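You operate a simulated robot arm through the tools that you are given. There is no shell and no other tool. Be economical: measure what you need, move in short steps, check, and stop when the job is done.

You are at the controls of a simulated robot arm. One attempt, no reset.

## Task
Swap the wheel on the clamped pin board at the bench for the yellow one and tighten the nut.
Fine: lay the nut and the old wheel on the bench.

Only the result counts: the job must be done as asked and must still hold three seconds after the hand-in. Knocking over, shifting, dropping, spilling or breaking anything else fails it.

## Robot
A 7-joint arm with a two-finger parallel gripper, fixed in place. Base frame: the origin is at the foot of the arm, x ahead of it, y to its left, z up; the work surface is at about z = 0. Lengths are in m, angles in degrees, forces in N, time in s.
With the tool pointing down near the work surface it reaches from about 0.22 to 0.58 m from the base axis. Its first joint turns from -66.0 to 66.0 degrees. Payload 2.5 kg.
The TCP is the grasp point between the finger pads, 0.023 m short of the fingertips. In the tool frame z runs along the fingers and y along their closing line. Largest opening 0.094 m; finger width 0.038, thickness 0.01; the body of the gripper, 0.054 by 0.096 m, starts 0.039 m behind the TCP.
Orientation is that of the tool frame in the base frame, as a unit quaternion [x, y, z, w]. With the fingers straight down and closing along the base's y, the tool's x points along the base's -x, its y along +y and its z along -z.

## Interface
- The arm moves only by the tool servo_tool. Its argument "deltas" is a list of rows, each a list of 3 entries, a list of its own where there are three numbers: the turn, a rotation vector about the tool's x, y, z in degrees, then the shift along the tool's x, y, z in m, then the finger opening in m, from 0 to 0.094. In form: [[[rx, ry, rz], [tx, ty, tz], fingers], ...]. A call has 1 to 8 rows; each row is the pose to reach, as a shift and turn from the pose commanded when the call began, along the tool's axes at that moment. Rows are played at 5 a second. More than 0.05 m and 8.6 degrees between two rows, or a gripper value outside its range, and nothing of the call is played. Where a pose cannot be reached the arm comes as near as it can. A force on the tool above 70 N (or 10 N above the force at the start of the call, whichever is more), or a blocked arm, ends the call early, and 0.2 s more pass. Each finger travels about 0.108 m/s and halts on what it meets, pressing with about 36 N; the grip force reading is that of the motor and also rises with nothing between the fingers. The clock runs only during rows and for 0.2 s after the last one: add rows that repeat a pose to give the fingers time. It gives the time, the measured TCP pose, the force on the tool (base axes), the opening and the grip force at its end, in the units of the frame above (readings bear some noise), with the torque about the TCP (base axes, N m) and any sound that the robot's microphone picked up.
- Cameras (640 x 400 px; columns grow to the right, rows downward): "scene" is fixed at [0.0739, -0.4122, 0.5102]; the picture's right is [1.00, -0.10, 0.00], its down [-0.08, -0.85, -0.52] and it looks along [0.05, 0.52, -0.85] (base axes); focal length 214 px, centre (320, 200). "wrist" rides on the gripper at [0.087, 0.016, -0.074] in the tool frame; the picture's right is [-0.18, 0.98, 0.00], its down [-0.58, -0.11, -0.81] and it looks along [-0.79, -0.15, 0.59] (tool axes); focal length 243 px, centre (320, 200). There is no depth. A picture from a camera that has moved, and an enlarged one, comes with that camera's place and axes in the base frame and with its lens.
- capture(camera): a new picture of that camera. No time passes.
- close_up(camera, box): a new picture of the part [left, top, right, bottom] of that camera's present view, enlarged. No time passes.
- job_done(): hands the job in; it is judged then, once.

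Work in short steps. Places have to be worked out from the pictures, the camera data and where the tool is seen: move nearer, look again, correct. Check each grasp and each placing, and mend what went wrong. You have 120 turns and 76 pictures in all, those below and enlarged ones among them. Open the gripper and draw the arm clear of the work before you hand the job in, unless the task says otherwise; then end with one line.

The tools are called after "Request:" as a command line: name --argument value ..., lists and objects as JSON in quotes. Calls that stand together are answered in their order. servo_tool: Moves the arm, as the interface text tells. Its arguments: {"type":"object","properties":{"deltas":{"type":"array"}},"required":["deltas"]} The other tools are called the same way: capture (camera) takes a picture; close_up (camera, box) takes an enlarged picture of a part of a camera's view; job_done () hands the job in.

At the start:

```text
time: 0.0
position: [0.3812, 0.0325, 0.3181]
tcp_rot: [0.001, 1.0, 0.0, 0.001]
force: [-0.9, -0.3, 0.7]
torque: [0.02, 0.01, 0.0]
opening: 0.094
grip_force: 0.0
```

scene: 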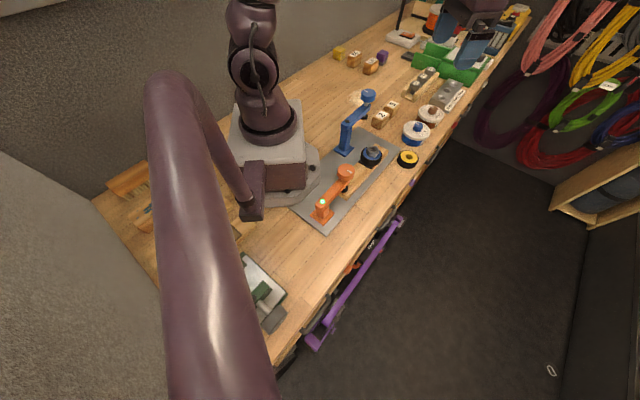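
wrist: 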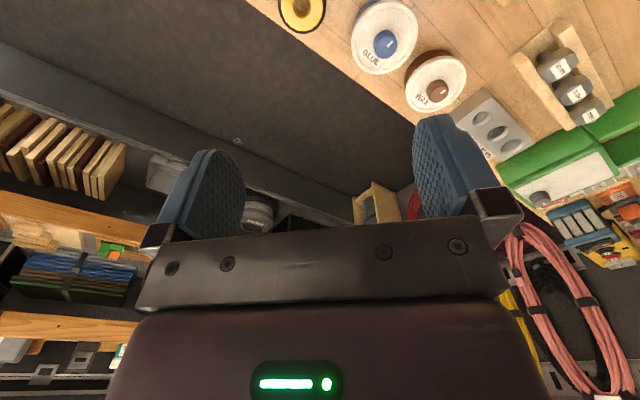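

I'll look closely at the pin board and its surroundings first.

Request:
close_up --camera "scene" --box '[290, 80, 450, 240]'

Request:
close_up --camera "scene" --box '[340, 130, 430, 190]'

```text
2.50 times, centred on (370, 160) of scene
camera zoom: at [0.0739, -0.4122, 0.5102], right [1.0, -0.1, 0.0], down [-0.08, -0.85, -0.52], along [0.05, 0.52, -0.85], focal length 536 px, centre (195, 300)
```

zoom: 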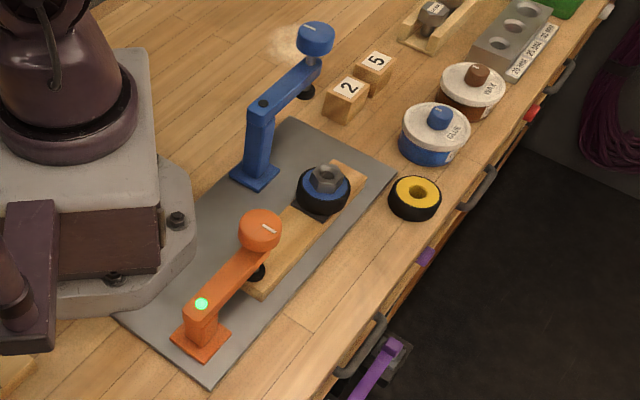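

```text
6.67 times, centred on (385, 160) of scene
camera zoom: at [0.0739, -0.4122, 0.5102], right [1.0, -0.1, 0.0], down [-0.08, -0.85, -0.52], along [0.05, 0.52, -0.85], focal length 1430 px, centre (-113, 467)
```

zoom: 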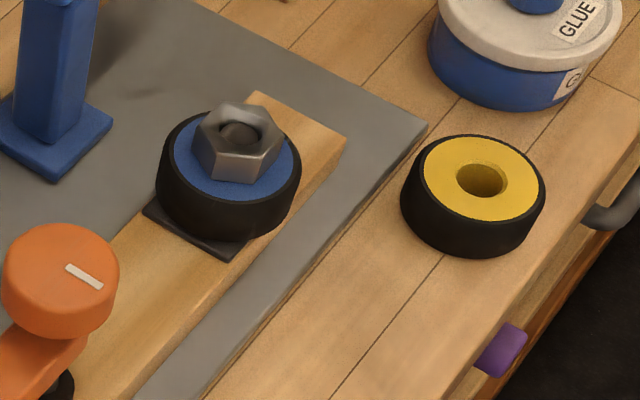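

The nut stands on the blue wheel on the board near (0.27, 0.02). The yellow wheel is near (0.385, 0.006). I tilt the tool and draw it back to view both with the wrist camera.

Request:
servo_tool --deltas '[[[0, 8, 0], [0.02, 0, 0], 0.094], [[0, 16, 0], [0.04, 0, 0], 0.094], [[0, 24, 0], [0.06, 0, 0], 0.094], [[0, 32, 0], [0.08, 0, 0], 0.094], [[0, 32, 0], [0.08, 0, 0], 0.094]]'

Request:
capture --camera "wrist"

```text
time: 1.2
position: [0.3014, 0.034, 0.3164]
tcp_rot: [-0.001, 0.961, 0.0, -0.276]
force: [0.3, -0.4, 0.2]
torque: [0.0, 0.02, -0.01]
opening: 0.094
grip_force: 0.1
```

```text
71 pictures are left
camera wrist: at [0.2663, 0.0498, 0.426], right [0.16, 0.98, -0.1], down [0.92, -0.11, 0.37], along [0.36, -0.15, -0.92], focal length 243 px, centre (320, 200)
```

wrist: 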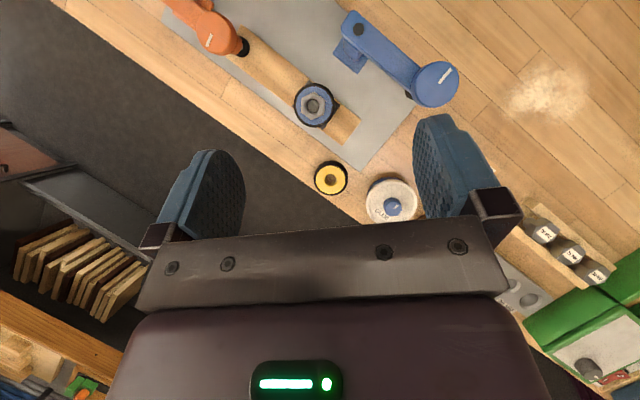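

From both views the nut top is near (0.262, 0.006, 0.076) and the yellow wheel near (0.383, 0.008). I go upright to a hover about 9 cm above the nut.

Request:
servo_tool --deltas '[[[0, -8, 0], [-0.011, -0.007, 0.036], 0.094], [[0, -16, 0], [-0.022, -0.014, 0.072], 0.094], [[0, -24, 0], [-0.033, -0.021, 0.108], 0.094], [[0, -32, 0], [-0.0443, -0.028, 0.1445], 0.094], [[0, -32, 0], [-0.0443, -0.028, 0.1445], 0.094]]'

Request:
capture --camera "wrist"

```text
time: 2.4
position: [0.263, 0.0061, 0.1711]
tcp_rot: [-0.001, 1.0, 0.0, 0.0]
force: [-0.6, 0.0, 0.7]
torque: [-0.01, -0.01, -0.02]
opening: 0.094
grip_force: 0.0
```

```text
70 pictures are left
camera wrist: at [0.1743, 0.0219, 0.2458], right [0.18, 0.98, 0.0], down [0.58, -0.11, 0.81], along [0.79, -0.15, -0.59], focal length 243 px, centre (320, 200)
```

wrist: 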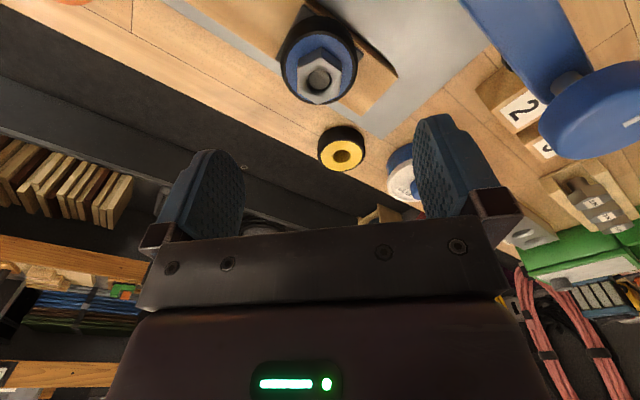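

Request:
close_up --camera "wrist" --box '[260, 0, 400, 180]'

```text
2.22 times, centred on (330, 90) of wrist
camera zoom: at [0.1743, 0.0219, 0.2458], right [0.18, 0.98, 0.0], down [0.58, -0.11, 0.81], along [0.79, -0.15, -0.59], focal length 539 px, centre (298, 444)
```

zoom: 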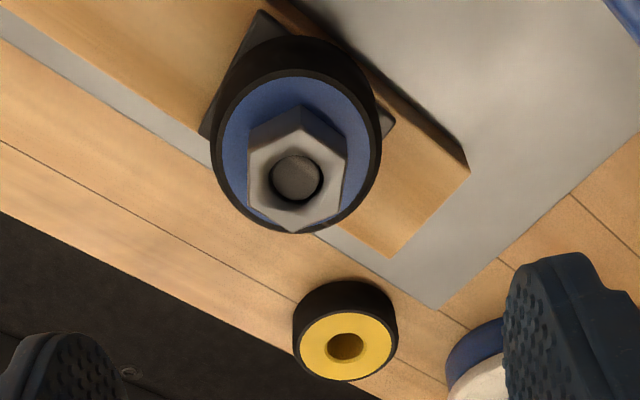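

Nut: centre (0.262, 0.0045), about 30 mm across flats, flat normal turned -14° from y, top about z=0.076 with the wheel top about 0.056. I turn +14° about tool z and descend to a low hover to check.

Request:
servo_tool --deltas '[[[0, 0, 7], [0.001, -0.0015, 0.02], 0.07], [[0, 0, 14], [0.001, -0.0015, 0.04], 0.06], [[0, 0, 14], [0.001, -0.0015, 0.061], 0.055], [[0, 0, 14], [0.001, -0.0015, 0.061], 0.055]]'

Request:
capture --camera "wrist"

```text
time: 3.4
position: [0.2601, 0.0042, 0.1092]
tcp_rot: [0.122, 0.993, 0.001, 0.0]
force: [0.2, 0.1, 0.0]
torque: [0.05, -0.02, 0.03]
opening: 0.0548
grip_force: 0.1
```

```text
68 pictures are left
camera wrist: at [0.1798, 0.0404, 0.184], right [0.42, 0.91, 0.0], down [0.54, -0.25, 0.81], along [0.73, -0.34, -0.59], focal length 243 px, centre (320, 200)
```

wrist: 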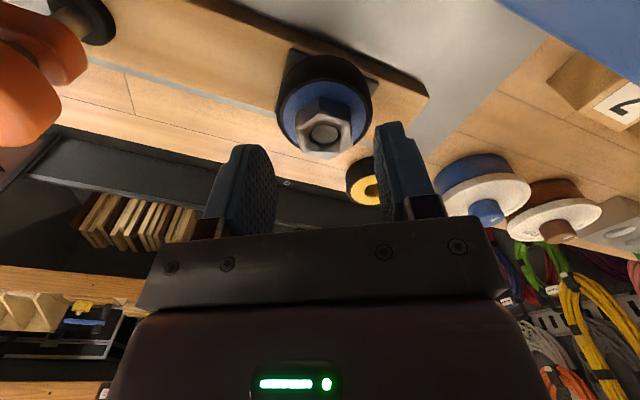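

Centering looks good. I descend to about z=0.083, then check before closing.

Request:
servo_tool --deltas '[[[0, 0, 0], [0, 0, 0.013], 0.055], [[0, 0, 0], [0, 0, 0.026], 0.055], [[0, 0, 0], [0, 0, 0.026], 0.055]]'

Request:
capture --camera "wrist"

```text
time: 4.2
position: [0.2614, 0.0046, 0.083]
tcp_rot: [0.122, 0.993, 0.0, 0.0]
force: [0.5, -0.1, -1.0]
torque: [-0.01, 0.0, 0.0]
opening: 0.055
grip_force: 0.0
```

```text
67 pictures are left
camera wrist: at [0.1796, 0.0402, 0.1583], right [0.42, 0.91, 0.0], down [0.54, -0.25, 0.81], along [0.73, -0.34, -0.59], focal length 243 px, centre (320, 200)
```

wrist: 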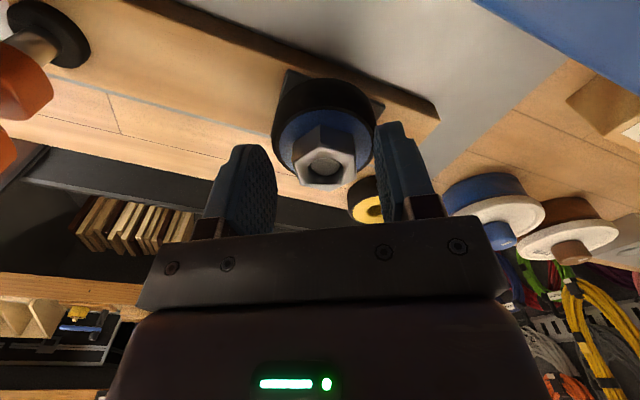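

Stud sits about 10 mm below the TCP and is centred. I go 2 mm lower and close on the flats.

Request:
servo_tool --deltas '[[[0, 0, 0], [0, 0.0012, 0.0025], 0.055], [[0, 0, 0], [0, 0.0012, 0.0025], 0.02], [[0, 0, 0], [0, 0.0012, 0.0025], 0.02], [[0, 0, 0], [0, 0.0012, 0.0025], 0.02]]'

Request:
capture --camera "wrist"

```text
time: 5.2
position: [0.2607, 0.0054, 0.0807]
tcp_rot: [0.121, 0.993, 0.0, 0.0]
force: [1.3, 7.2, 1.5]
torque: [0.22, 0.03, -0.02]
opening: 0.0313
grip_force: 36.3
```

```text
66 pictures are left
camera wrist: at [0.1797, 0.0418, 0.156], right [0.41, 0.91, 0.0], down [0.54, -0.25, 0.81], along [0.73, -0.33, -0.59], focal length 243 px, centre (320, 200)
```

wrist: 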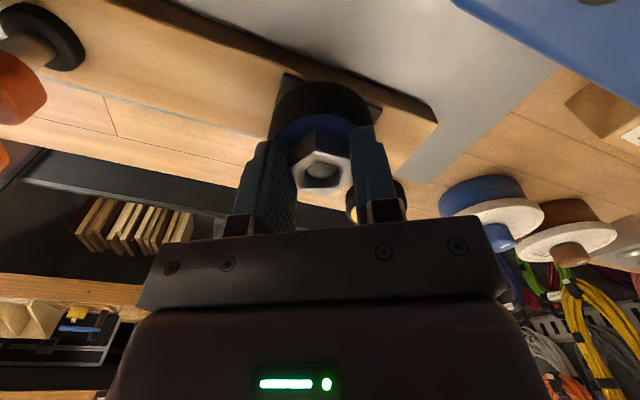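

Gripped at 31 mm; the 7 N side load shows my sideways correction was unneeded, so I take it back and try a first counter-clockwise turn.

Request:
servo_tool --deltas '[[[0, 0, 0], [0, -0.0012, 0], 0.02], [[0, 0, -8], [0, -0.0012, 0], 0.02], [[0, 0, -16], [0, -0.0012, 0], 0.02], [[0, 0, -24], [0, -0.0012, 0], 0.02], [[0, 0, -24], [0, -0.0012, 0], 0.02]]'

Request:
capture --camera "wrist"

```text
time: 6.4
position: [0.2609, 0.0032, 0.0834]
tcp_rot: [-0.088, 0.996, 0.0, 0.0]
force: [5.9, -4.4, 2.9]
torque: [-0.01, -0.37, 0.01]
opening: 0.0311
grip_force: 36.5
```

```text
65 pictures are left
camera wrist: at [0.1712, 0.0043, 0.1562], right [0.01, 1.0, 0.0], down [0.59, -0.01, 0.81], along [0.81, -0.01, -0.59], focal length 243 px, centre (320, 200)
```

wrist: 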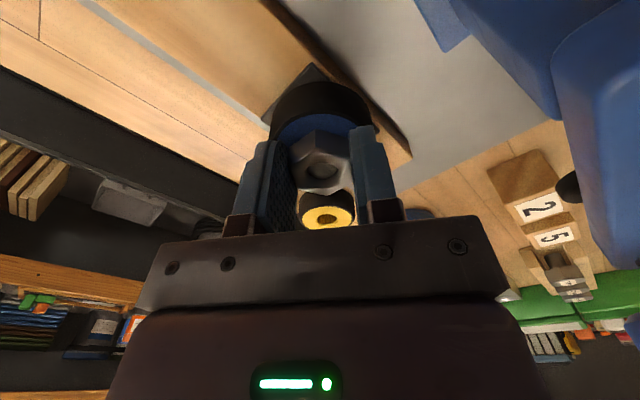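

The nut turns with the gripper and little resistance. I continue counter-clockwise by 64°, watching the vertical force.

Request:
servo_tool --deltas '[[[0, 0, -8], [-0.001, -0.0005, 0], 0.02], [[0, 0, -16], [-0.001, -0.0005, 0], 0.02], [[0, 0, -24], [-0.001, -0.0005, 0], 0.02], [[0, 0, -32], [-0.001, -0.0005, 0], 0.02], [[0, 0, -40], [-0.001, -0.0005, 0], 0.02], [[0, 0, -48], [-0.001, -0.0005, 0], 0.02], [[0, 0, -56], [-0.001, -0.0005, 0], 0.02], [[0, 0, -64], [-0.001, -0.0005, 0], 0.02]]'

Request:
capture --camera "wrist"

```text
time: 8.2
position: [0.2624, 0.0035, 0.0813]
tcp_rot: [-0.601, 0.799, -0.001, 0.0]
force: [6.3, -24.7, 28.3]
torque: [-0.5, -0.22, -0.1]
opening: 0.0312
grip_force: 36.1
```

```text
64 pictures are left
camera wrist: at [0.2216, -0.0762, 0.1566], right [-0.89, 0.45, 0.0], down [0.26, 0.53, 0.81], along [0.36, 0.72, -0.59], focal length 243 px, centre (320, 200)
```

wrist: 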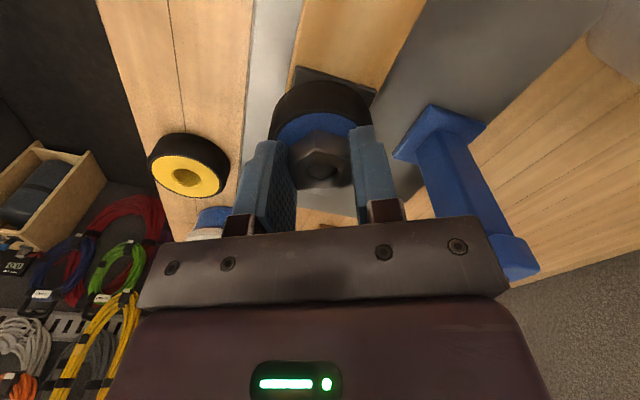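

Up-force 28 N and a lateral force have built up, applied at the fingertips. I release to unload, then compare.

Request:
servo_tool --deltas '[[[0, 0, 0], [0, 0, 0], 0.05], [[0, 0, 0], [0, 0, 0], 0.05]]'

Request:
capture --camera "wrist"

```text
time: 8.8
position: [0.2613, 0.0048, 0.0817]
tcp_rot: [-0.603, 0.798, 0.0, 0.0]
force: [1.4, 0.6, -0.7]
torque: [-0.02, 0.02, 0.01]
opening: 0.0499
grip_force: 0.0
```

```text
63 pictures are left
camera wrist: at [0.2208, -0.0747, 0.1559], right [-0.9, 0.45, 0.0], down [0.26, 0.53, 0.81], along [0.36, 0.72, -0.59], focal length 243 px, centre (320, 200)
```

wrist: 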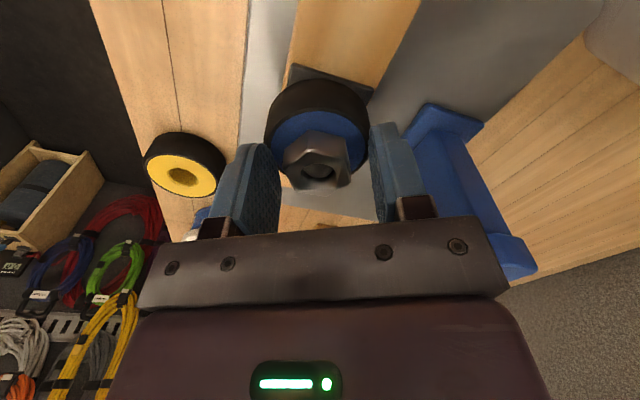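

Request:
close_up --camera "wrist" --box '[260, 60, 380, 210]'

```text
2.67 times, centred on (320, 135) of wrist
camera zoom: at [0.2208, -0.0747, 0.1559], right [-0.9, 0.45, 0.0], down [0.26, 0.53, 0.81], along [0.36, 0.72, -0.59], focal length 647 px, centre (320, 373)
```

zoom: 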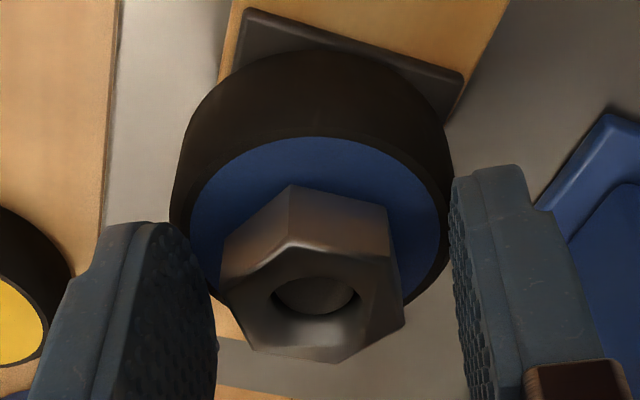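

The nut did turn about 88° and the stud now looks recessed in it, so it is rising. The nut axis is about (0.2615, 0.0033). I swing the open fingers back 120° for another bite.

Request:
servo_tool --deltas '[[[0, 0, 8], [0.0013, -0.0009, -0.002], 0.055], [[0, 0, 16], [0.0013, -0.0009, -0.002], 0.055], [[0, 0, 24], [0.0013, -0.0009, -0.002], 0.055], [[0, 0, 32], [0.0013, -0.0009, -0.002], 0.055], [[0, 0, 40], [0.0013, -0.0009, -0.002], 0.055], [[0, 0, 48], [0.0013, -0.0009, -0.002], 0.055], [[0, 0, 56], [0.0013, -0.0009, -0.002], 0.055], [[0, 0, 60], [0.0013, -0.0009, -0.002], 0.055]]'

Request:
servo_tool --deltas '[[[0, 0, 8], [0, 0, 0], 0.055], [[0, 0, 16], [0, 0, 0], 0.055], [[0, 0, 24], [0, 0, 0], 0.055], [[0, 0, 32], [0, 0, 0], 0.055], [[0, 0, 40], [0, 0, 0], 0.055], [[0, 0, 48], [0, 0, 0], 0.055], [[0, 0, 56], [0, 0, 0], 0.055], [[0, 0, 60], [0, 0, 0], 0.055]]'

Request:
close_up --camera "wrist" --box '[220, 60, 420, 210]'

```text
time: 10.6
position: [0.2624, 0.002, 0.0836]
tcp_rot: [-0.122, 0.993, 0.0, 0.0]
force: [0.6, -0.3, -0.6]
torque: [0.01, -0.01, -0.01]
opening: 0.0552
grip_force: 0.0
```

```text
time: 12.4
position: [0.2625, 0.0027, 0.0829]
tcp_rot: [0.391, 0.92, 0.0, -0.001]
force: [0.6, -0.8, 0.5]
torque: [-0.02, -0.03, -0.03]
opening: 0.0548
grip_force: 0.1
```

```text
2.67 times, centred on (320, 135) of wrist
camera zoom: at [0.2126, 0.0758, 0.1578], right [0.84, 0.55, 0.0], down [0.33, -0.49, 0.81], along [0.44, -0.67, -0.59], focal length 647 px, centre (320, 373)
```

zoom: 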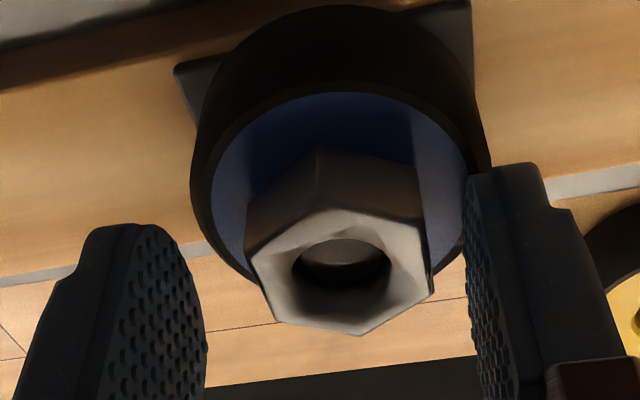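

Centred between fingers. Grip, then turn counter-clockwise with a slight lift.

Request:
servo_tool --deltas '[[[0, 0, 0], [0, 0, 0], 0.02], [[0, 0, 0], [0, 0, 0], 0.02], [[0, 0, -8], [0, 0, -0.0003], 0.02], [[0, 0, -16], [0, 0, -0.0006], 0.02], [[0, 0, -24], [0, 0, -0.0009], 0.02], [[0, 0, -32], [0, 0, -0.0012], 0.02], [[0, 0, -40], [0, 0, -0.0015], 0.02], [[0, 0, -40], [0, 0, -0.0015], 0.02]]'

```text
time: 14.2
position: [0.2671, 0.0049, 0.085]
tcp_rot: [0.049, 0.999, 0.001, 0.008]
force: [27.4, 27.7, 4.4]
torque: [0.74, -0.5, -0.06]
opening: 0.0314
grip_force: 36.0
```

Large lateral force and the tool is displaced ~4 mm; I look before continuing.

Request:
close_up --camera "wrist" --box '[220, 60, 420, 210]'

Request:
close_up --camera "scene" --box '[300, 90, 430, 230]'

```text
2.67 times, centred on (320, 135) of wrist
camera zoom: at [0.1806, 0.0281, 0.1591], right [0.28, 0.96, 0.01], down [0.56, -0.17, 0.81], along [0.78, -0.22, -0.58], focal length 647 px, centre (320, 373)
```

zoom: 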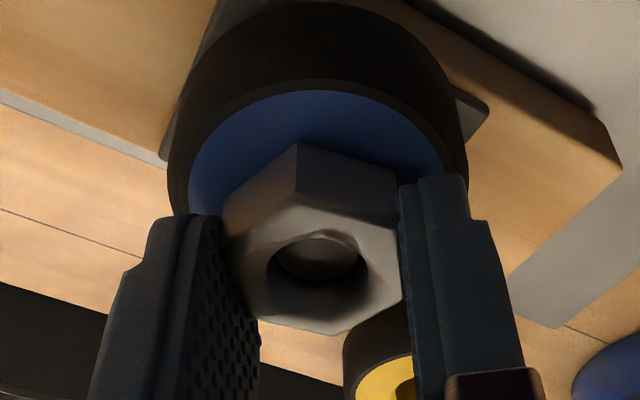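

```text
2.86 times, centred on (365, 160) of scene
camera zoom: at [0.0739, -0.4122, 0.5102], right [1.0, -0.1, 0.0], down [-0.08, -0.85, -0.52], along [0.05, 0.52, -0.85], focal length 613 px, centre (191, 314)
```

zoom: 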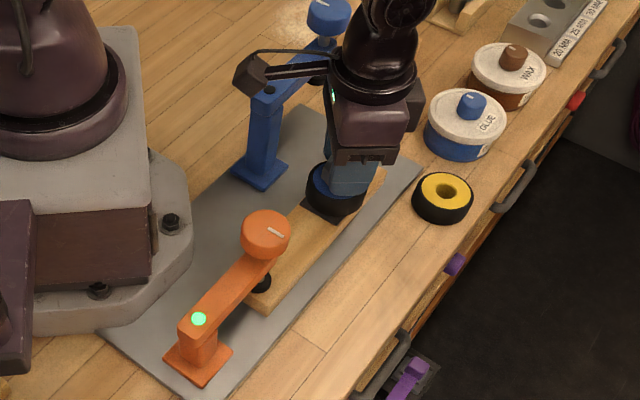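

The nut is still on and aligned. I null the side force by shifting the commanded pose toward where the nut pulls the tool.

Request:
servo_tool --deltas '[[[0, 0, 0], [-0.002, 0.002, 0], 0.02], [[0, 0, 0], [-0.002, 0.002, 0], 0.02]]'

```text
time: 14.8
position: [0.2675, 0.0043, 0.0855]
tcp_rot: [0.052, 0.999, 0.0, 0.004]
force: [20.2, 18.6, -0.1]
torque: [0.39, -0.61, -0.1]
opening: 0.0311
grip_force: 35.8
```

Request:
servo_tool --deltas '[[[0, 0, 0], [-0.004, 0.004, 0], 0.02], [[0, 0, 0], [-0.004, 0.004, 0], 0.02]]'

```text
time: 15.4
position: [0.2664, 0.0057, 0.0843]
tcp_rot: [0.055, 0.999, -0.002, -0.002]
force: [-2.3, -12.0, -0.8]
torque: [-0.38, -1.07, 0.03]
opening: 0.031
grip_force: 35.9
```

I release to clear the residual stress and re-centre properly.

Request:
servo_tool --deltas '[[[0, 0, 0], [0, 0, 0], 0.05], [[0, 0, 0], [0, 0, 0], 0.055], [[0, 0, 0], [0, 0, 0], 0.055]]'

Request:
close_up --camera "wrist" --box '[220, 60, 420, 210]'

```text
time: 16.2
position: [0.2689, 0.0083, 0.0854]
tcp_rot: [0.052, 0.999, 0.0, 0.0]
force: [-0.2, 0.9, 0.2]
torque: [0.0, -0.03, 0.03]
opening: 0.0549
grip_force: 0.0
```

```text
2.67 times, centred on (320, 135) of wrist
camera zoom: at [0.1832, 0.0326, 0.1596], right [0.28, 0.96, 0.0], down [0.57, -0.17, 0.81], along [0.77, -0.23, -0.59], focal length 647 px, centre (320, 373)
```

zoom: 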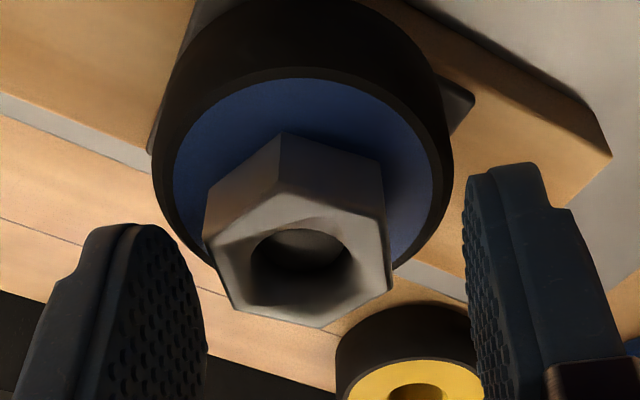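

Stud axis is at (0.2625, 0.005). I re-centre there, grip and read the forces before any turning.

Request:
servo_tool --deltas '[[[0, 0, 0], [0.0059, -0.0039, 0.002], 0.055], [[0, 0, 0], [0.0059, -0.0039, 0.002], 0.055]]'

Request:
servo_tool --deltas '[[[0, 0, 0], [0, 0, 0], 0.02], [[0, 0, 0], [0, 0, 0], 0.02], [[0, 0, 0], [0, 0, 0], 0.02]]'

```text
time: 16.8
position: [0.2625, 0.005, 0.0826]
tcp_rot: [0.052, 0.999, 0.0, 0.0]
force: [-0.5, -0.6, -0.4]
torque: [-0.01, -0.03, 0.03]
opening: 0.0549
grip_force: 0.0
```

```text
time: 17.6
position: [0.2653, 0.0053, 0.0833]
tcp_rot: [0.052, 0.999, -0.001, 0.002]
force: [8.5, 9.9, 0.2]
torque: [0.14, 0.19, 0.0]
opening: 0.0312
grip_force: 36.3
```

Request:
servo_tool --deltas '[[[0, 0, 0], [-0.0018, 0.0026, 0], 0.02], [[0, 0, 0], [-0.0018, 0.0026, 0], 0.02]]'

```text
time: 18.2
position: [0.2654, 0.0053, 0.0825]
tcp_rot: [0.054, 0.999, -0.002, -0.001]
force: [-2.6, -14.3, -0.3]
torque: [-0.19, -0.68, 0.02]
opening: 0.0314
grip_force: 36.5
```

Request:
servo_tool --deltas '[[[0, 0, 0], [0.0008, -0.0015, 0], 0.02], [[0, 0, -8], [0.0008, -0.0015, -0.0003], 0.02], [[0, 0, -16], [0.0008, -0.0015, -0.0006], 0.02], [[0, 0, -24], [0.0008, -0.0015, -0.0009], 0.02], [[0, 0, -24], [0.0008, -0.0015, -0.0009], 0.02]]'

```text
time: 19.4
position: [0.2631, 0.0047, 0.0837]
tcp_rot: [-0.158, 0.987, -0.001, 0.0]
force: [-2.6, -5.9, -0.7]
torque: [-0.2, 0.02, 0.02]
opening: 0.0311
grip_force: 36.3
```

Forces are low now, with a lift of 0.3 mm per 8°. I continue to yaw ≈ 74°.

Request:
servo_tool --deltas '[[[0, 0, -8], [0, -0.0004, -0.0003], 0.02], [[0, 0, -16], [0, -0.0004, -0.0006], 0.02], [[0, 0, -24], [0, -0.0004, -0.0009], 0.02], [[0, 0, -32], [0, -0.0004, -0.0012], 0.02], [[0, 0, -40], [0, -0.0004, -0.0015], 0.02], [[0, 0, -48], [0, -0.0004, -0.0018], 0.02], [[0, 0, -56], [0, -0.0004, -0.0021], 0.02]]'

Request:
close_up --camera "wrist" --box '[220, 60, 420, 210]'

```text
time: 21.0
position: [0.2635, 0.0063, 0.0857]
tcp_rot: [-0.604, 0.797, 0.0, 0.0]
force: [0.0, -0.3, -9.0]
torque: [0.1, -0.21, -0.02]
opening: 0.0312
grip_force: 36.3
```

```text
2.67 times, centred on (320, 135) of wrist
camera zoom: at [0.2235, -0.0743, 0.1605], right [-0.9, 0.45, 0.0], down [0.26, 0.53, 0.81], along [0.36, 0.72, -0.59], focal length 647 px, centre (320, 373)
```

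zoom: 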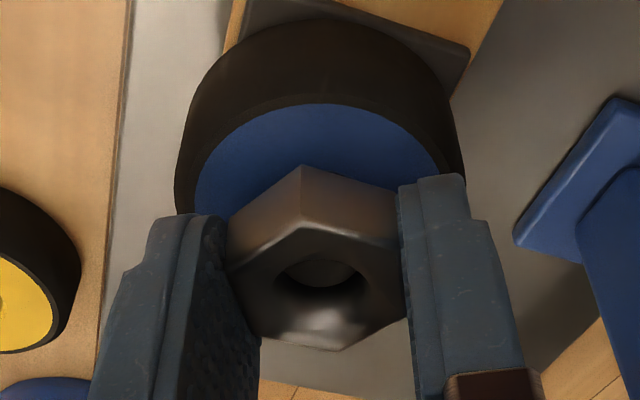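

Nearly stress-free, slight over-lift. I try continuing 48° further with a smaller lift to find out the wrist's range.

Request:
servo_tool --deltas '[[[0, 0, -8], [0, 0, 0], 0.02], [[0, 0, -16], [0, 0, -0.0001], 0.02], [[0, 0, -24], [0, 0, -0.0003], 0.02], [[0, 0, -32], [0, 0, -0.0005], 0.02], [[0, 0, -40], [0, 0, -0.0007], 0.02], [[0, 0, -48], [0, 0, -0.0009], 0.02]]'

```text
time: 22.4
position: [0.2647, 0.006, 0.0886]
tcp_rot: [0.876, -0.482, 0.0, -0.001]
force: [2.3, 1.1, -7.1]
torque: [0.01, -0.24, -0.02]
opening: 0.0314
grip_force: 36.2
```

Still turning freely. Continue another 56°.

Request:
servo_tool --deltas '[[[0, 0, -8], [0, 0, 0], 0.02], [[0, 0, -16], [0, 0, -0.0001], 0.02], [[0, 0, -24], [0, 0, -0.0002], 0.02], [[0, 0, -32], [0, 0, -0.0004], 0.02], [[0, 0, -40], [0, 0, -0.0006], 0.02], [[0, 0, -48], [0, 0, -0.0008], 0.02], [[0, 0, -56], [0, 0, -0.001], 0.02]]'

Request:
close_up --camera "wrist" --box '[220, 60, 420, 210]'

```text
time: 24.0
position: [0.2629, 0.005, 0.088]
tcp_rot: [1.0, -0.015, 0.001, -0.001]
force: [6.1, 6.3, -4.5]
torque: [0.24, -0.3, -0.02]
opening: 0.0313
grip_force: 36.3
```

```text
2.67 times, centred on (320, 135) of wrist
camera zoom: at [0.3487, -0.0139, 0.1626], right [-0.21, -0.98, 0.0], down [-0.58, 0.13, 0.81], along [-0.79, 0.17, -0.59], focal length 647 px, centre (320, 373)
```

zoom: 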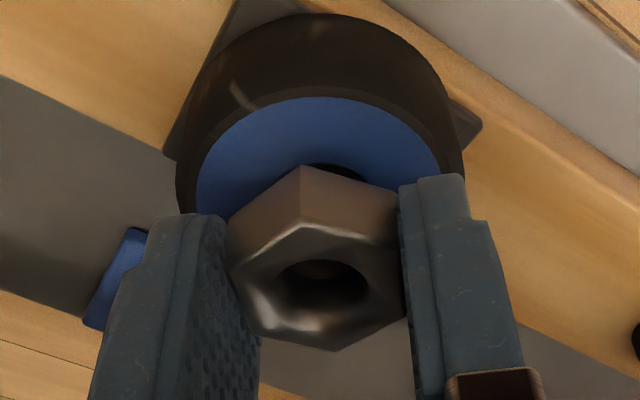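

A gap has opened under the nut, but it's probably still on the thread. I continue 56° more.

Request:
servo_tool --deltas '[[[0, 0, -8], [0, 0, 0], 0.02], [[0, 0, -16], [0, 0, -0.0001], 0.02], [[0, 0, -24], [0, 0, -0.0002], 0.02], [[0, 0, -32], [0, 0, -0.0004], 0.02], [[0, 0, -40], [0, 0, -0.0006], 0.02], [[0, 0, -48], [0, 0, -0.0008], 0.02], [[0, 0, -56], [0, 0, -0.001], 0.02]]'

```text
time: 25.6
position: [0.2627, 0.0049, 0.0883]
tcp_rot: [0.89, 0.455, -0.002, 0.001]
force: [-0.6, 0.3, -1.1]
torque: [-0.01, 0.0, 0.0]
opening: 0.0311
grip_force: 35.8
```

Forces have dropped to zero: the nut may be off the thread. Gentle lift test.

Request:
servo_tool --deltas '[[[0, 0, 0], [0, 0, -0.002], 0.02], [[0, 0, 0], [0, 0, -0.004], 0.02], [[0, 0, 0], [0, 0, -0.006], 0.02]]'

Request:
close_up --camera "wrist" --box '[220, 60, 420, 210]'

```text
time: 26.4
position: [0.2634, 0.006, 0.0955]
tcp_rot: [0.89, 0.455, 0.0, 0.0]
force: [-1.0, 0.0, -1.0]
torque: [-0.01, -0.02, -0.05]
opening: 0.0312
grip_force: 35.9
```

```text
2.67 times, centred on (320, 135) of wrist
camera zoom: at [0.3263, 0.0653, 0.1695], right [0.69, -0.73, 0.0], down [-0.43, -0.41, 0.81], along [-0.59, -0.55, -0.59], focal length 647 px, centre (320, 373)
```

zoom: 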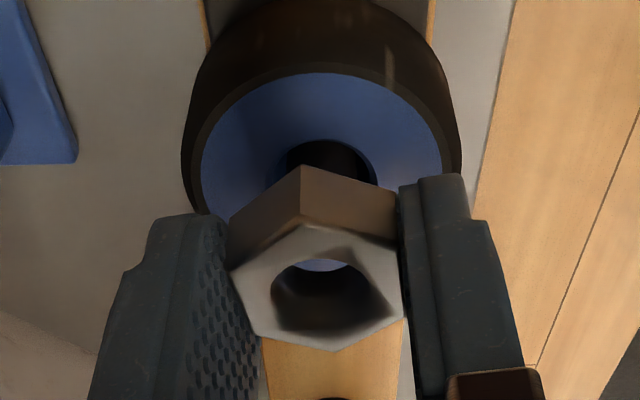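

The nut is off after about one full turn. I plan to lay it on the free bench strip at about (0.215, -0.165) with yaw 135, which keeps the camera over free space. First lift, then move across.

Request:
servo_tool --deltas '[[[0, 0, 0], [0, 0, -0.045], 0.02], [[0, 0, 0], [0, 0, -0.09], 0.02], [[0, 0, 8], [-0.028, 0.0105, -0.09], 0.02], [[0, 0, 16], [-0.056, 0.021, -0.09], 0.02], [[0, 0, 24], [-0.084, 0.0315, -0.09], 0.02], [[0, 0, 32], [-0.112, 0.042, -0.09], 0.02], [[0, 0, 40], [-0.14, 0.0525, -0.09], 0.02], [[0, 0, 48], [-0.1666, 0.0617, -0.09], 0.02]]'

Request:
servo_tool --deltas '[[[0, 0, 8], [0, 0, 0], 0.02], [[0, 0, 16], [0, 0, 0], 0.02], [[0, 0, 24], [0, 0, 0.01], 0.02], [[0, 0, 32], [0, 0, 0.02], 0.02], [[0, 0, 40], [0, 0, 0.04], 0.02], [[0, 0, 48], [0, 0, 0.06], 0.02], [[0, 0, 51], [0, 0, 0.08], 0.02], [[0, 0, 51], [0, 0, 0.08], 0.02]]'

Request:
capture --camera "wrist"

Request:
capture --camera "scene"

```text
time: 28.2
position: [0.2308, -0.129, 0.1312]
tcp_rot: [0.999, 0.05, 0.0, 0.002]
force: [-0.6, 0.9, -0.8]
torque: [0.0, 0.01, 0.01]
opening: 0.0312
grip_force: 35.6
out of reach, approached as far as the arm can: row 2, 3, 4, 5, 6, 7, 8
```

```text
time: 30.0
position: [0.2318, -0.1288, 0.0497]
tcp_rot: [0.924, -0.383, 0.0, 0.0]
force: [0.6, -0.6, -1.4]
torque: [0.02, 0.01, -0.02]
opening: 0.0312
grip_force: 35.7
```

```text
54 pictures are left
camera wrist: at [0.2808, -0.2021, 0.1243], right [-0.83, -0.56, 0.0], down [-0.33, 0.49, 0.81], along [-0.45, 0.67, -0.59], focal length 243 px, centre (320, 200)
```

wrist: 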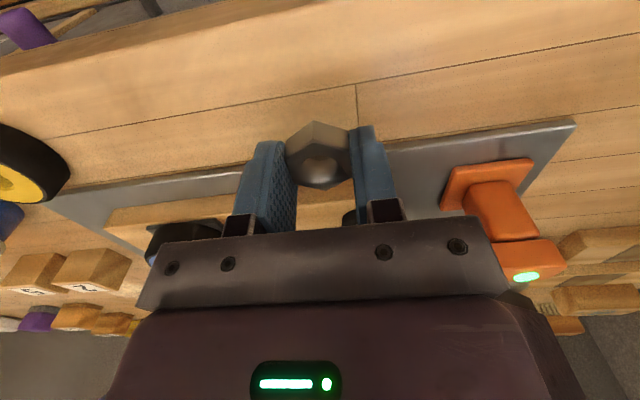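

```text
53 pictures are left
```

scene: 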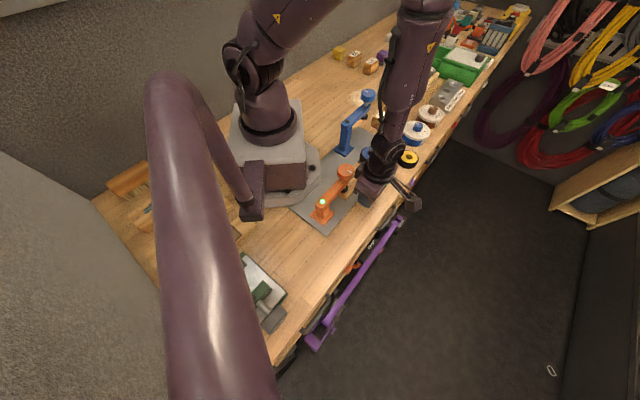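

The nut hangs over the free strip. I shift 12 mm off the plate edge and 15 mm along the strip, then lower towards the bench.

Request:
servo_tool --deltas '[[[0, 0, 0], [0.012, 0.015, 0], 0.02], [[0, 0, 0], [0.012, 0.015, 0.01], 0.02], [[0, 0, 0], [0.012, 0.015, 0.0175], 0.02], [[0, 0, 0], [0.012, 0.015, 0.0175], 0.02]]'

Request:
capture --camera "wrist"

```text
time: 31.0
position: [0.2303, -0.1474, 0.0318]
tcp_rot: [0.924, -0.383, 0.0, -0.001]
force: [0.2, -0.5, -0.3]
torque: [0.0, 0.04, 0.0]
opening: 0.0314
grip_force: 36.2
```

```text
52 pictures are left
camera wrist: at [0.2786, -0.2212, 0.1069], right [-0.82, -0.57, 0.0], down [-0.33, 0.49, 0.81], along [-0.46, 0.67, -0.59], focal length 243 px, centre (320, 200)
```

wrist: 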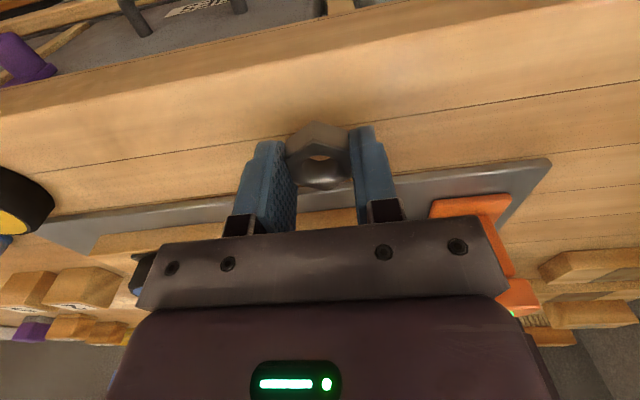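

Close to the bench with no contact yet. Lower in 1.5 mm steps until contact shows.

Request:
servo_tool --deltas '[[[0, 0, 0], [0, 0, 0.0015], 0.02], [[0, 0, 0], [0, 0, 0.003], 0.02], [[0, 0, 0], [0, 0, 0.0045], 0.02]]'

```text
time: 31.8
position: [0.2298, -0.1491, 0.0271]
tcp_rot: [0.924, -0.383, 0.0, 0.0]
force: [0.1, -0.5, 0.2]
torque: [-0.03, -0.03, 0.02]
opening: 0.0314
grip_force: 35.8
```

Request:
servo_tool --deltas '[[[0, 0, 0], [0, 0, 0.001], 0.02], [[0, 0, 0], [0, 0, 0.002], 0.02], [[0, 0, 0], [0, 0, 0.002], 0.02]]'

```text
time: 32.6
position: [0.2314, -0.1489, 0.0245]
tcp_rot: [0.924, -0.383, 0.0, 0.0]
force: [-0.4, 1.0, -0.9]
torque: [-0.01, 0.0, 0.02]
opening: 0.0311
grip_force: 36.1
```

Request:
close_up --camera "wrist" --box '[220, 60, 420, 210]'

```text
2.67 times, centred on (320, 135) of wrist
camera zoom: at [0.2787, -0.2213, 0.1005], right [-0.82, -0.57, 0.0], down [-0.33, 0.49, 0.81], along [-0.46, 0.66, -0.59], focal length 647 px, centre (320, 373)
```

zoom: 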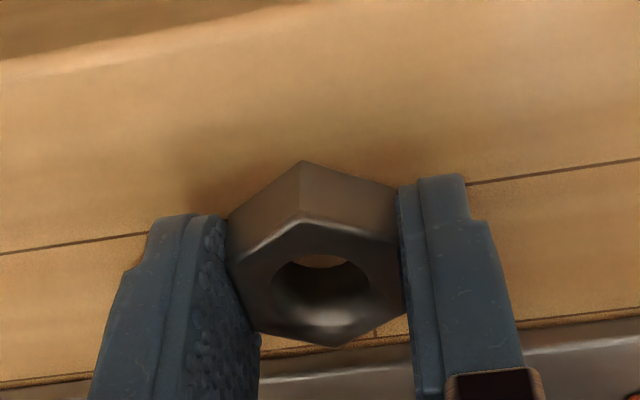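

The nut bottom is level with the fingertips (about 23.8 mm below TCP), so about 1 mm remains. Lower a bit more.

Request:
servo_tool --deltas '[[[0, 0, 0], [0, 0, 0.0007], 0.02], [[0, 0, 0], [0, 0, 0.0014], 0.02], [[0, 0, 0], [0, 0, 0.0014], 0.02]]'

```text
time: 33.4
position: [0.2294, -0.1467, 0.0244]
tcp_rot: [0.924, -0.382, 0.0, 0.0]
force: [-2.1, 2.9, 13.2]
torque: [-0.03, -0.05, 0.0]
opening: 0.0312
grip_force: 35.9
```

Contact (13 N). I relieve it 1 mm, open and lift straight up.

Request:
servo_tool --deltas '[[[0, 0, 0], [0, 0, -0.0012], 0.02], [[0, 0, 0], [0, 0, -0.0012], 0.04], [[0, 0, 0], [0, 0, -0.0012], 0.055], [[0, 0, 0], [0, 0, -0.0012], 0.055], [[0, 0, 0], [0, 0, -0.03], 0.055], [[0, 0, 0], [0, 0, -0.07], 0.055], [[0, 0, 0], [0, 0, -0.1], 0.055]]'

Request:
capture --camera "wrist"

```text
time: 35.0
position: [0.23, -0.1462, 0.1243]
tcp_rot: [0.924, -0.381, -0.001, -0.001]
force: [-0.2, -0.2, -0.2]
torque: [0.02, -0.01, 0.02]
opening: 0.0549
grip_force: 0.1
```

```text
50 pictures are left
camera wrist: at [0.2791, -0.2204, 0.1991], right [-0.82, -0.57, 0.0], down [-0.33, 0.49, 0.81], along [-0.46, 0.67, -0.59], focal length 243 px, centre (320, 200)
```

wrist: 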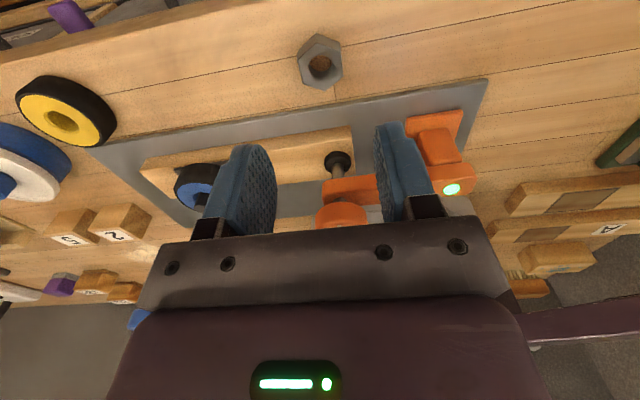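

The nut lies flat on the bench at (0.230, -0.147). Next I go above the blue wheel at (0.263, 0.0053) with the same yaw, bowing away from the orange clamp.

Request:
servo_tool --deltas '[[[0, 0, 0], [0.0, -0.035, -0.005], 0.085], [[0, 0, 0], [-0.022, -0.07, -0.005], 0.085], [[0, 0, 0], [-0.055, -0.1, -0.005], 0.085], [[0, 0, 0], [-0.0842, -0.1308, 0.0], 0.085], [[0, 0, 0], [-0.0842, -0.1308, 0.014], 0.085], [[0, 0, 0], [-0.0842, -0.1308, 0.014], 0.085]]'

Request:
capture --camera "wrist"

```text
time: 36.4
position: [0.2633, 0.0032, 0.1106]
tcp_rot: [0.924, -0.382, 0.001, 0.0]
force: [0.4, -0.5, 0.4]
torque: [0.0, -0.01, -0.03]
opening: 0.085
grip_force: 0.0
```

```text
49 pictures are left
camera wrist: at [0.312, -0.0693, 0.1851], right [-0.82, -0.57, 0.0], down [-0.33, 0.49, 0.81], along [-0.46, 0.67, -0.59], focal length 243 px, centre (320, 200)
```

wrist: 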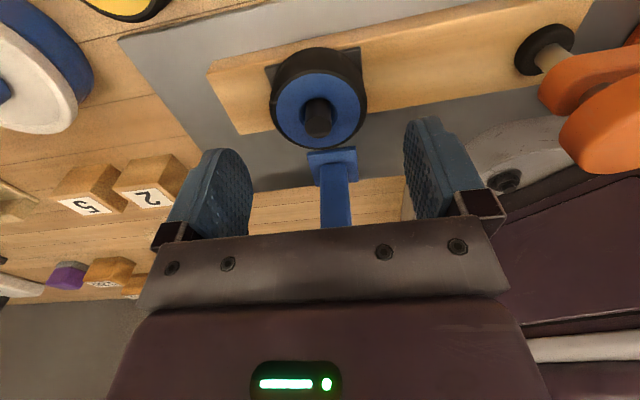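

Request:
close_up --camera "wrist" --box '[250, 20, 390, 170]'

Request:
close_up --camera "scene" --box '[330, 120, 440, 190]'

```text
2.67 times, centred on (320, 95) of wrist
camera zoom: at [0.312, -0.0693, 0.1851], right [-0.82, -0.57, 0.0], down [-0.33, 0.49, 0.81], along [-0.46, 0.67, -0.59], focal length 647 px, centre (320, 480)
```

zoom: 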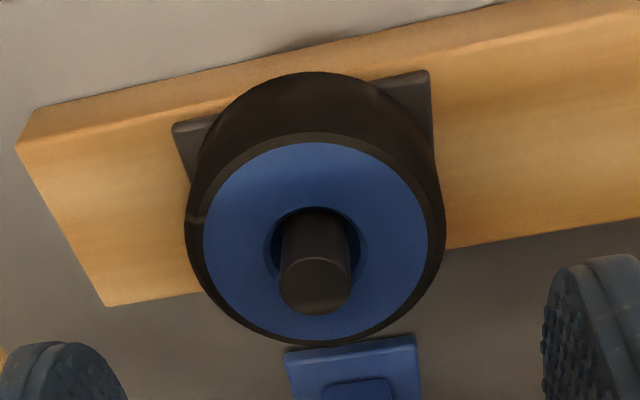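

```text
5.71 times, centred on (385, 155) of scene
camera zoom: at [0.0739, -0.4122, 0.5102], right [1.0, -0.1, 0.0], down [-0.08, -0.85, -0.52], along [0.05, 0.52, -0.85], focal length 1226 px, centre (-51, 457)
```

zoom: 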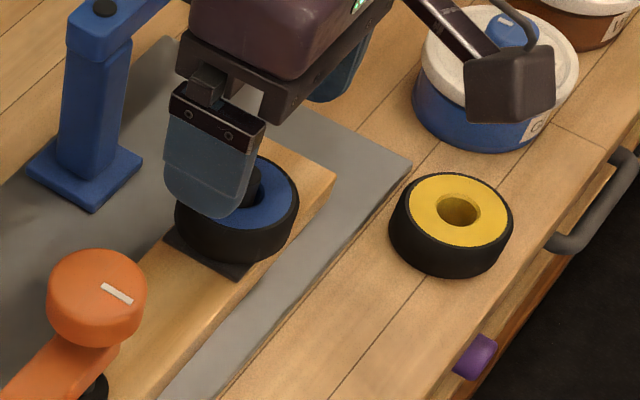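

Wheel about 60 mm diameter, top near z 0.056, bottom near 0.031, stud top near 0.065. I descend around the wheel to TCP z≈0.060 and grip.

Request:
servo_tool --deltas '[[[0, 0, 0], [-0.0014, -0.0014, 0.025], 0.085], [[0, 0, 0], [-0.0014, -0.0014, 0.05], 0.085], [[0, 0, 0], [-0.0014, -0.0014, 0.05], 0.085]]'

Request:
servo_tool --deltas '[[[0, 0, 0], [0, 0, 0], 0.05], [[0, 0, 0], [0, 0, 0], 0.05], [[0, 0, 0], [0, 0, 0], 0.05]]'

Request:
capture --camera "wrist"

```text
time: 37.2
position: [0.2647, 0.0061, 0.0596]
tcp_rot: [0.924, -0.381, 0.001, 0.001]
force: [0.1, 1.4, 0.1]
torque: [0.01, 0.03, 0.0]
opening: 0.085
grip_force: 0.0
```

```text
time: 38.0
position: [0.2635, 0.007, 0.0604]
tcp_rot: [0.924, -0.382, 0.0, 0.0]
force: [1.0, -1.0, 0.1]
torque: [0.01, 0.02, 0.0]
opening: 0.0593
grip_force: 36.2
```

```text
46 pictures are left
camera wrist: at [0.3118, -0.0673, 0.1348], right [-0.82, -0.57, 0.0], down [-0.33, 0.49, 0.81], along [-0.46, 0.67, -0.59], focal length 243 px, centre (320, 200)
```

wrist: 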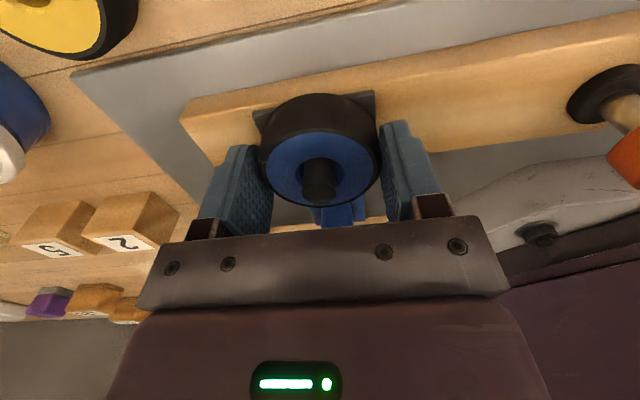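

Gripped at 59 mm with no side force. Lift straight, gently.

Request:
servo_tool --deltas '[[[0, 0, 0], [0, 0, -0.005], 0.05], [[0, 0, 0], [0, 0, -0.012], 0.05], [[0, 0, 0], [0, 0, -0.02], 0.05], [[0, 0, 0], [0, 0, -0.03], 0.05], [[0, 0, 0], [0, 0, -0.045], 0.05], [[0, 0, 0], [0, 0, -0.06], 0.05]]'

Request:
capture --camera "wrist"

```text
time: 39.4
position: [0.2632, 0.0069, 0.1205]
tcp_rot: [0.924, -0.382, -0.001, 0.0]
force: [0.6, 0.0, 0.5]
torque: [-0.01, 0.01, -0.02]
opening: 0.0592
grip_force: 36.0
```

```text
45 pictures are left
camera wrist: at [0.312, -0.067, 0.1953], right [-0.82, -0.57, 0.0], down [-0.33, 0.49, 0.81], along [-0.46, 0.66, -0.59], focal length 243 px, centre (320, 200)
```

wrist: 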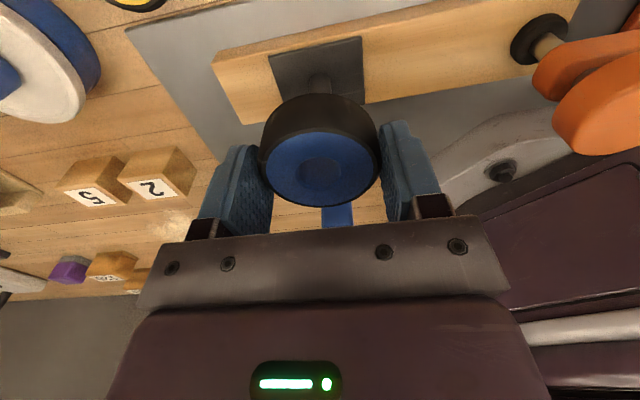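

The old wheel is off and the pin stands clear. I carry the wheel to the strip midway between nut and yellow wheel, about (0.314, -0.068).

Request:
servo_tool --deltas '[[[0, 0, 0], [0.04, 0.008, 0], 0.05], [[0, 0, 0], [0.08, 0.016, 0], 0.05], [[0, 0, 0], [0.089, 0.017, 0.02], 0.05], [[0, 0, 0], [0.089, 0.017, 0.05], 0.05], [[0, 0, 0], [0.089, 0.017, 0.076], 0.05], [[0, 0, 0], [0.089, 0.017, 0.082], 0.05], [[0, 0, 0], [0.089, 0.017, 0.082], 0.05]]'

Request:
capture --camera "wrist"

Request:
close_up --camera "scene" --box '[300, 110, 450, 250]'

```text
time: 41.0
position: [0.3135, -0.0693, 0.0384]
tcp_rot: [0.924, -0.383, 0.0, 0.001]
force: [0.1, -0.4, -1.4]
torque: [0.01, 0.01, 0.01]
opening: 0.059
grip_force: 35.6
```

```text
44 pictures are left
camera wrist: at [0.3629, -0.1428, 0.1128], right [-0.82, -0.57, 0.0], down [-0.33, 0.49, 0.81], along [-0.46, 0.66, -0.59], focal length 243 px, centre (320, 200)
```

wrist: 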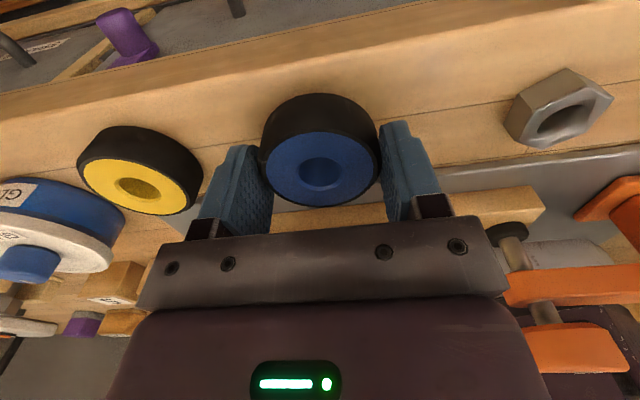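

```text
2.86 times, centred on (375, 180) of scene
camera zoom: at [0.0739, -0.4122, 0.5102], right [1.0, -0.1, 0.0], down [-0.08, -0.85, -0.52], along [0.05, 0.52, -0.85], focal length 613 px, centre (163, 257)
```

zoom: 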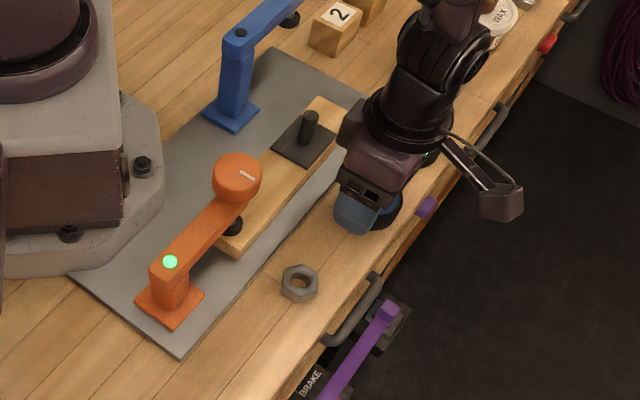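

Clear all round. Lower to contact in small steps.

Request:
servo_tool --deltas '[[[0, 0, 0], [0, 0, 0.0025], 0.05], [[0, 0, 0], [0, 0, 0.005], 0.05], [[0, 0, 0], [0, 0, 0.0065], 0.05], [[0, 0, 0], [0, 0, 0.0065], 0.05]]'

```text
time: 42.0
position: [0.314, -0.0693, 0.0317]
tcp_rot: [0.924, -0.383, 0.0, 0.0]
force: [-0.2, -0.1, -0.2]
torque: [-0.04, -0.02, 0.0]
opening: 0.0592
grip_force: 35.8
```

Request:
servo_tool --deltas '[[[0, 0, 0], [0, 0, 0.0015], 0.05], [[0, 0, 0], [0, 0, 0.003], 0.05], [[0, 0, 0], [0, 0, 0.003], 0.05]]'

```text
time: 42.8
position: [0.3142, -0.0692, 0.0289]
tcp_rot: [0.924, -0.382, 0.001, 0.001]
force: [-0.2, 0.0, -1.0]
torque: [0.03, -0.01, 0.0]
opening: 0.0591
grip_force: 35.9
```

Request:
servo_tool --deltas '[[[0, 0, 0], [0, 0, 0.001], 0.05], [[0, 0, 0], [0, 0, 0.002], 0.05], [[0, 0, 0], [0, 0, 0.002], 0.05]]'

```text
time: 43.6
position: [0.3139, -0.0696, 0.0273]
tcp_rot: [0.924, -0.382, 0.0, 0.001]
force: [-13.5, 0.3, 48.2]
torque: [0.09, 0.02, 0.01]
opening: 0.059
grip_force: 35.8
```

Contact. I back off 1.3 mm, open and lift.

Request:
servo_tool --deltas '[[[0, 0, 0], [0, 0, -0.0013], 0.05], [[0, 0, 0], [0, 0, -0.0013], 0.05], [[0, 0, 0], [0, 0, -0.0013], 0.07], [[0, 0, 0], [0, 0, -0.0013], 0.08], [[0, 0, 0], [0, 0, -0.0013], 0.08], [[0, 0, 0], [0, 0, -0.035], 0.08], [[0, 0, 0], [0, 0, -0.075], 0.08]]'

Request:
capture --camera "wrist"

```text
time: 45.2
position: [0.3139, -0.068, 0.1017]
tcp_rot: [0.925, -0.381, 0.0, 0.0]
force: [-0.1, 0.0, -0.5]
torque: [-0.02, 0.03, -0.03]
opening: 0.0802
grip_force: 0.1
```

```text
42 pictures are left
camera wrist: at [0.362, -0.1409, 0.1765], right [-0.82, -0.57, 0.0], down [-0.33, 0.49, 0.81], along [-0.46, 0.67, -0.59], focal length 243 px, centre (320, 200)
```

wrist: 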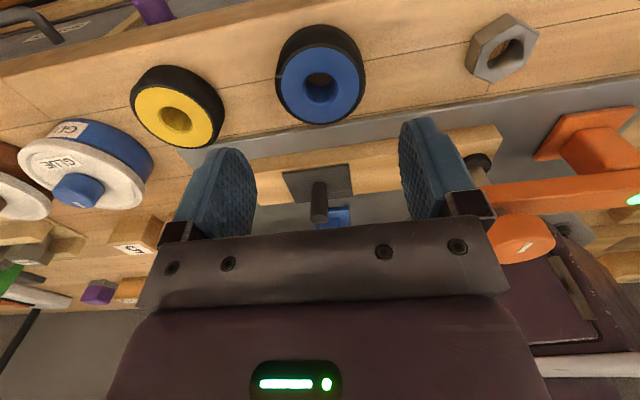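

The old wheel is down. The yellow wheel centre comes out at about (0.386, 0.009). I move above it and look.

Request:
servo_tool --deltas '[[[0, 0, 0], [-0.001, -0.035, 0], 0.076], [[0, 0, 0], [-0.002, -0.07, 0], 0.076], [[0, 0, 0], [-0.0046, -0.105, 0], 0.076], [[0, 0, 0], [-0.0046, -0.105, 0.02], 0.076], [[0, 0, 0], [-0.0046, -0.105, 0.02], 0.076]]'

Request:
capture --camera "wrist"

```text
time: 46.4
position: [0.3853, 0.0084, 0.0828]
tcp_rot: [0.924, -0.383, -0.001, 0.0]
force: [0.0, 0.3, 0.2]
torque: [0.0, 0.02, 0.01]
opening: 0.0762
grip_force: 0.1
```

```text
41 pictures are left
camera wrist: at [0.4331, -0.0647, 0.1567], right [-0.82, -0.57, 0.0], down [-0.33, 0.49, 0.81], along [-0.46, 0.67, -0.59], focal length 243 px, centre (320, 200)
```

wrist: 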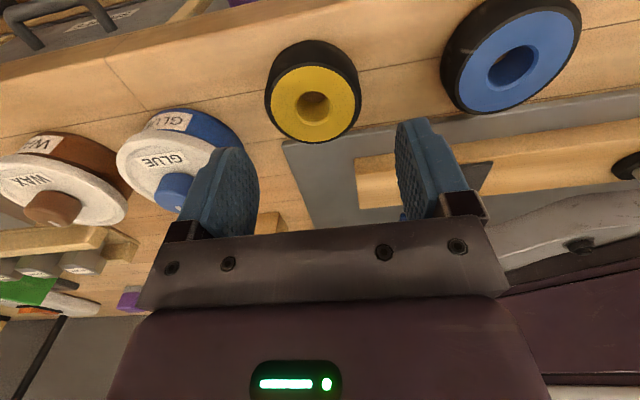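

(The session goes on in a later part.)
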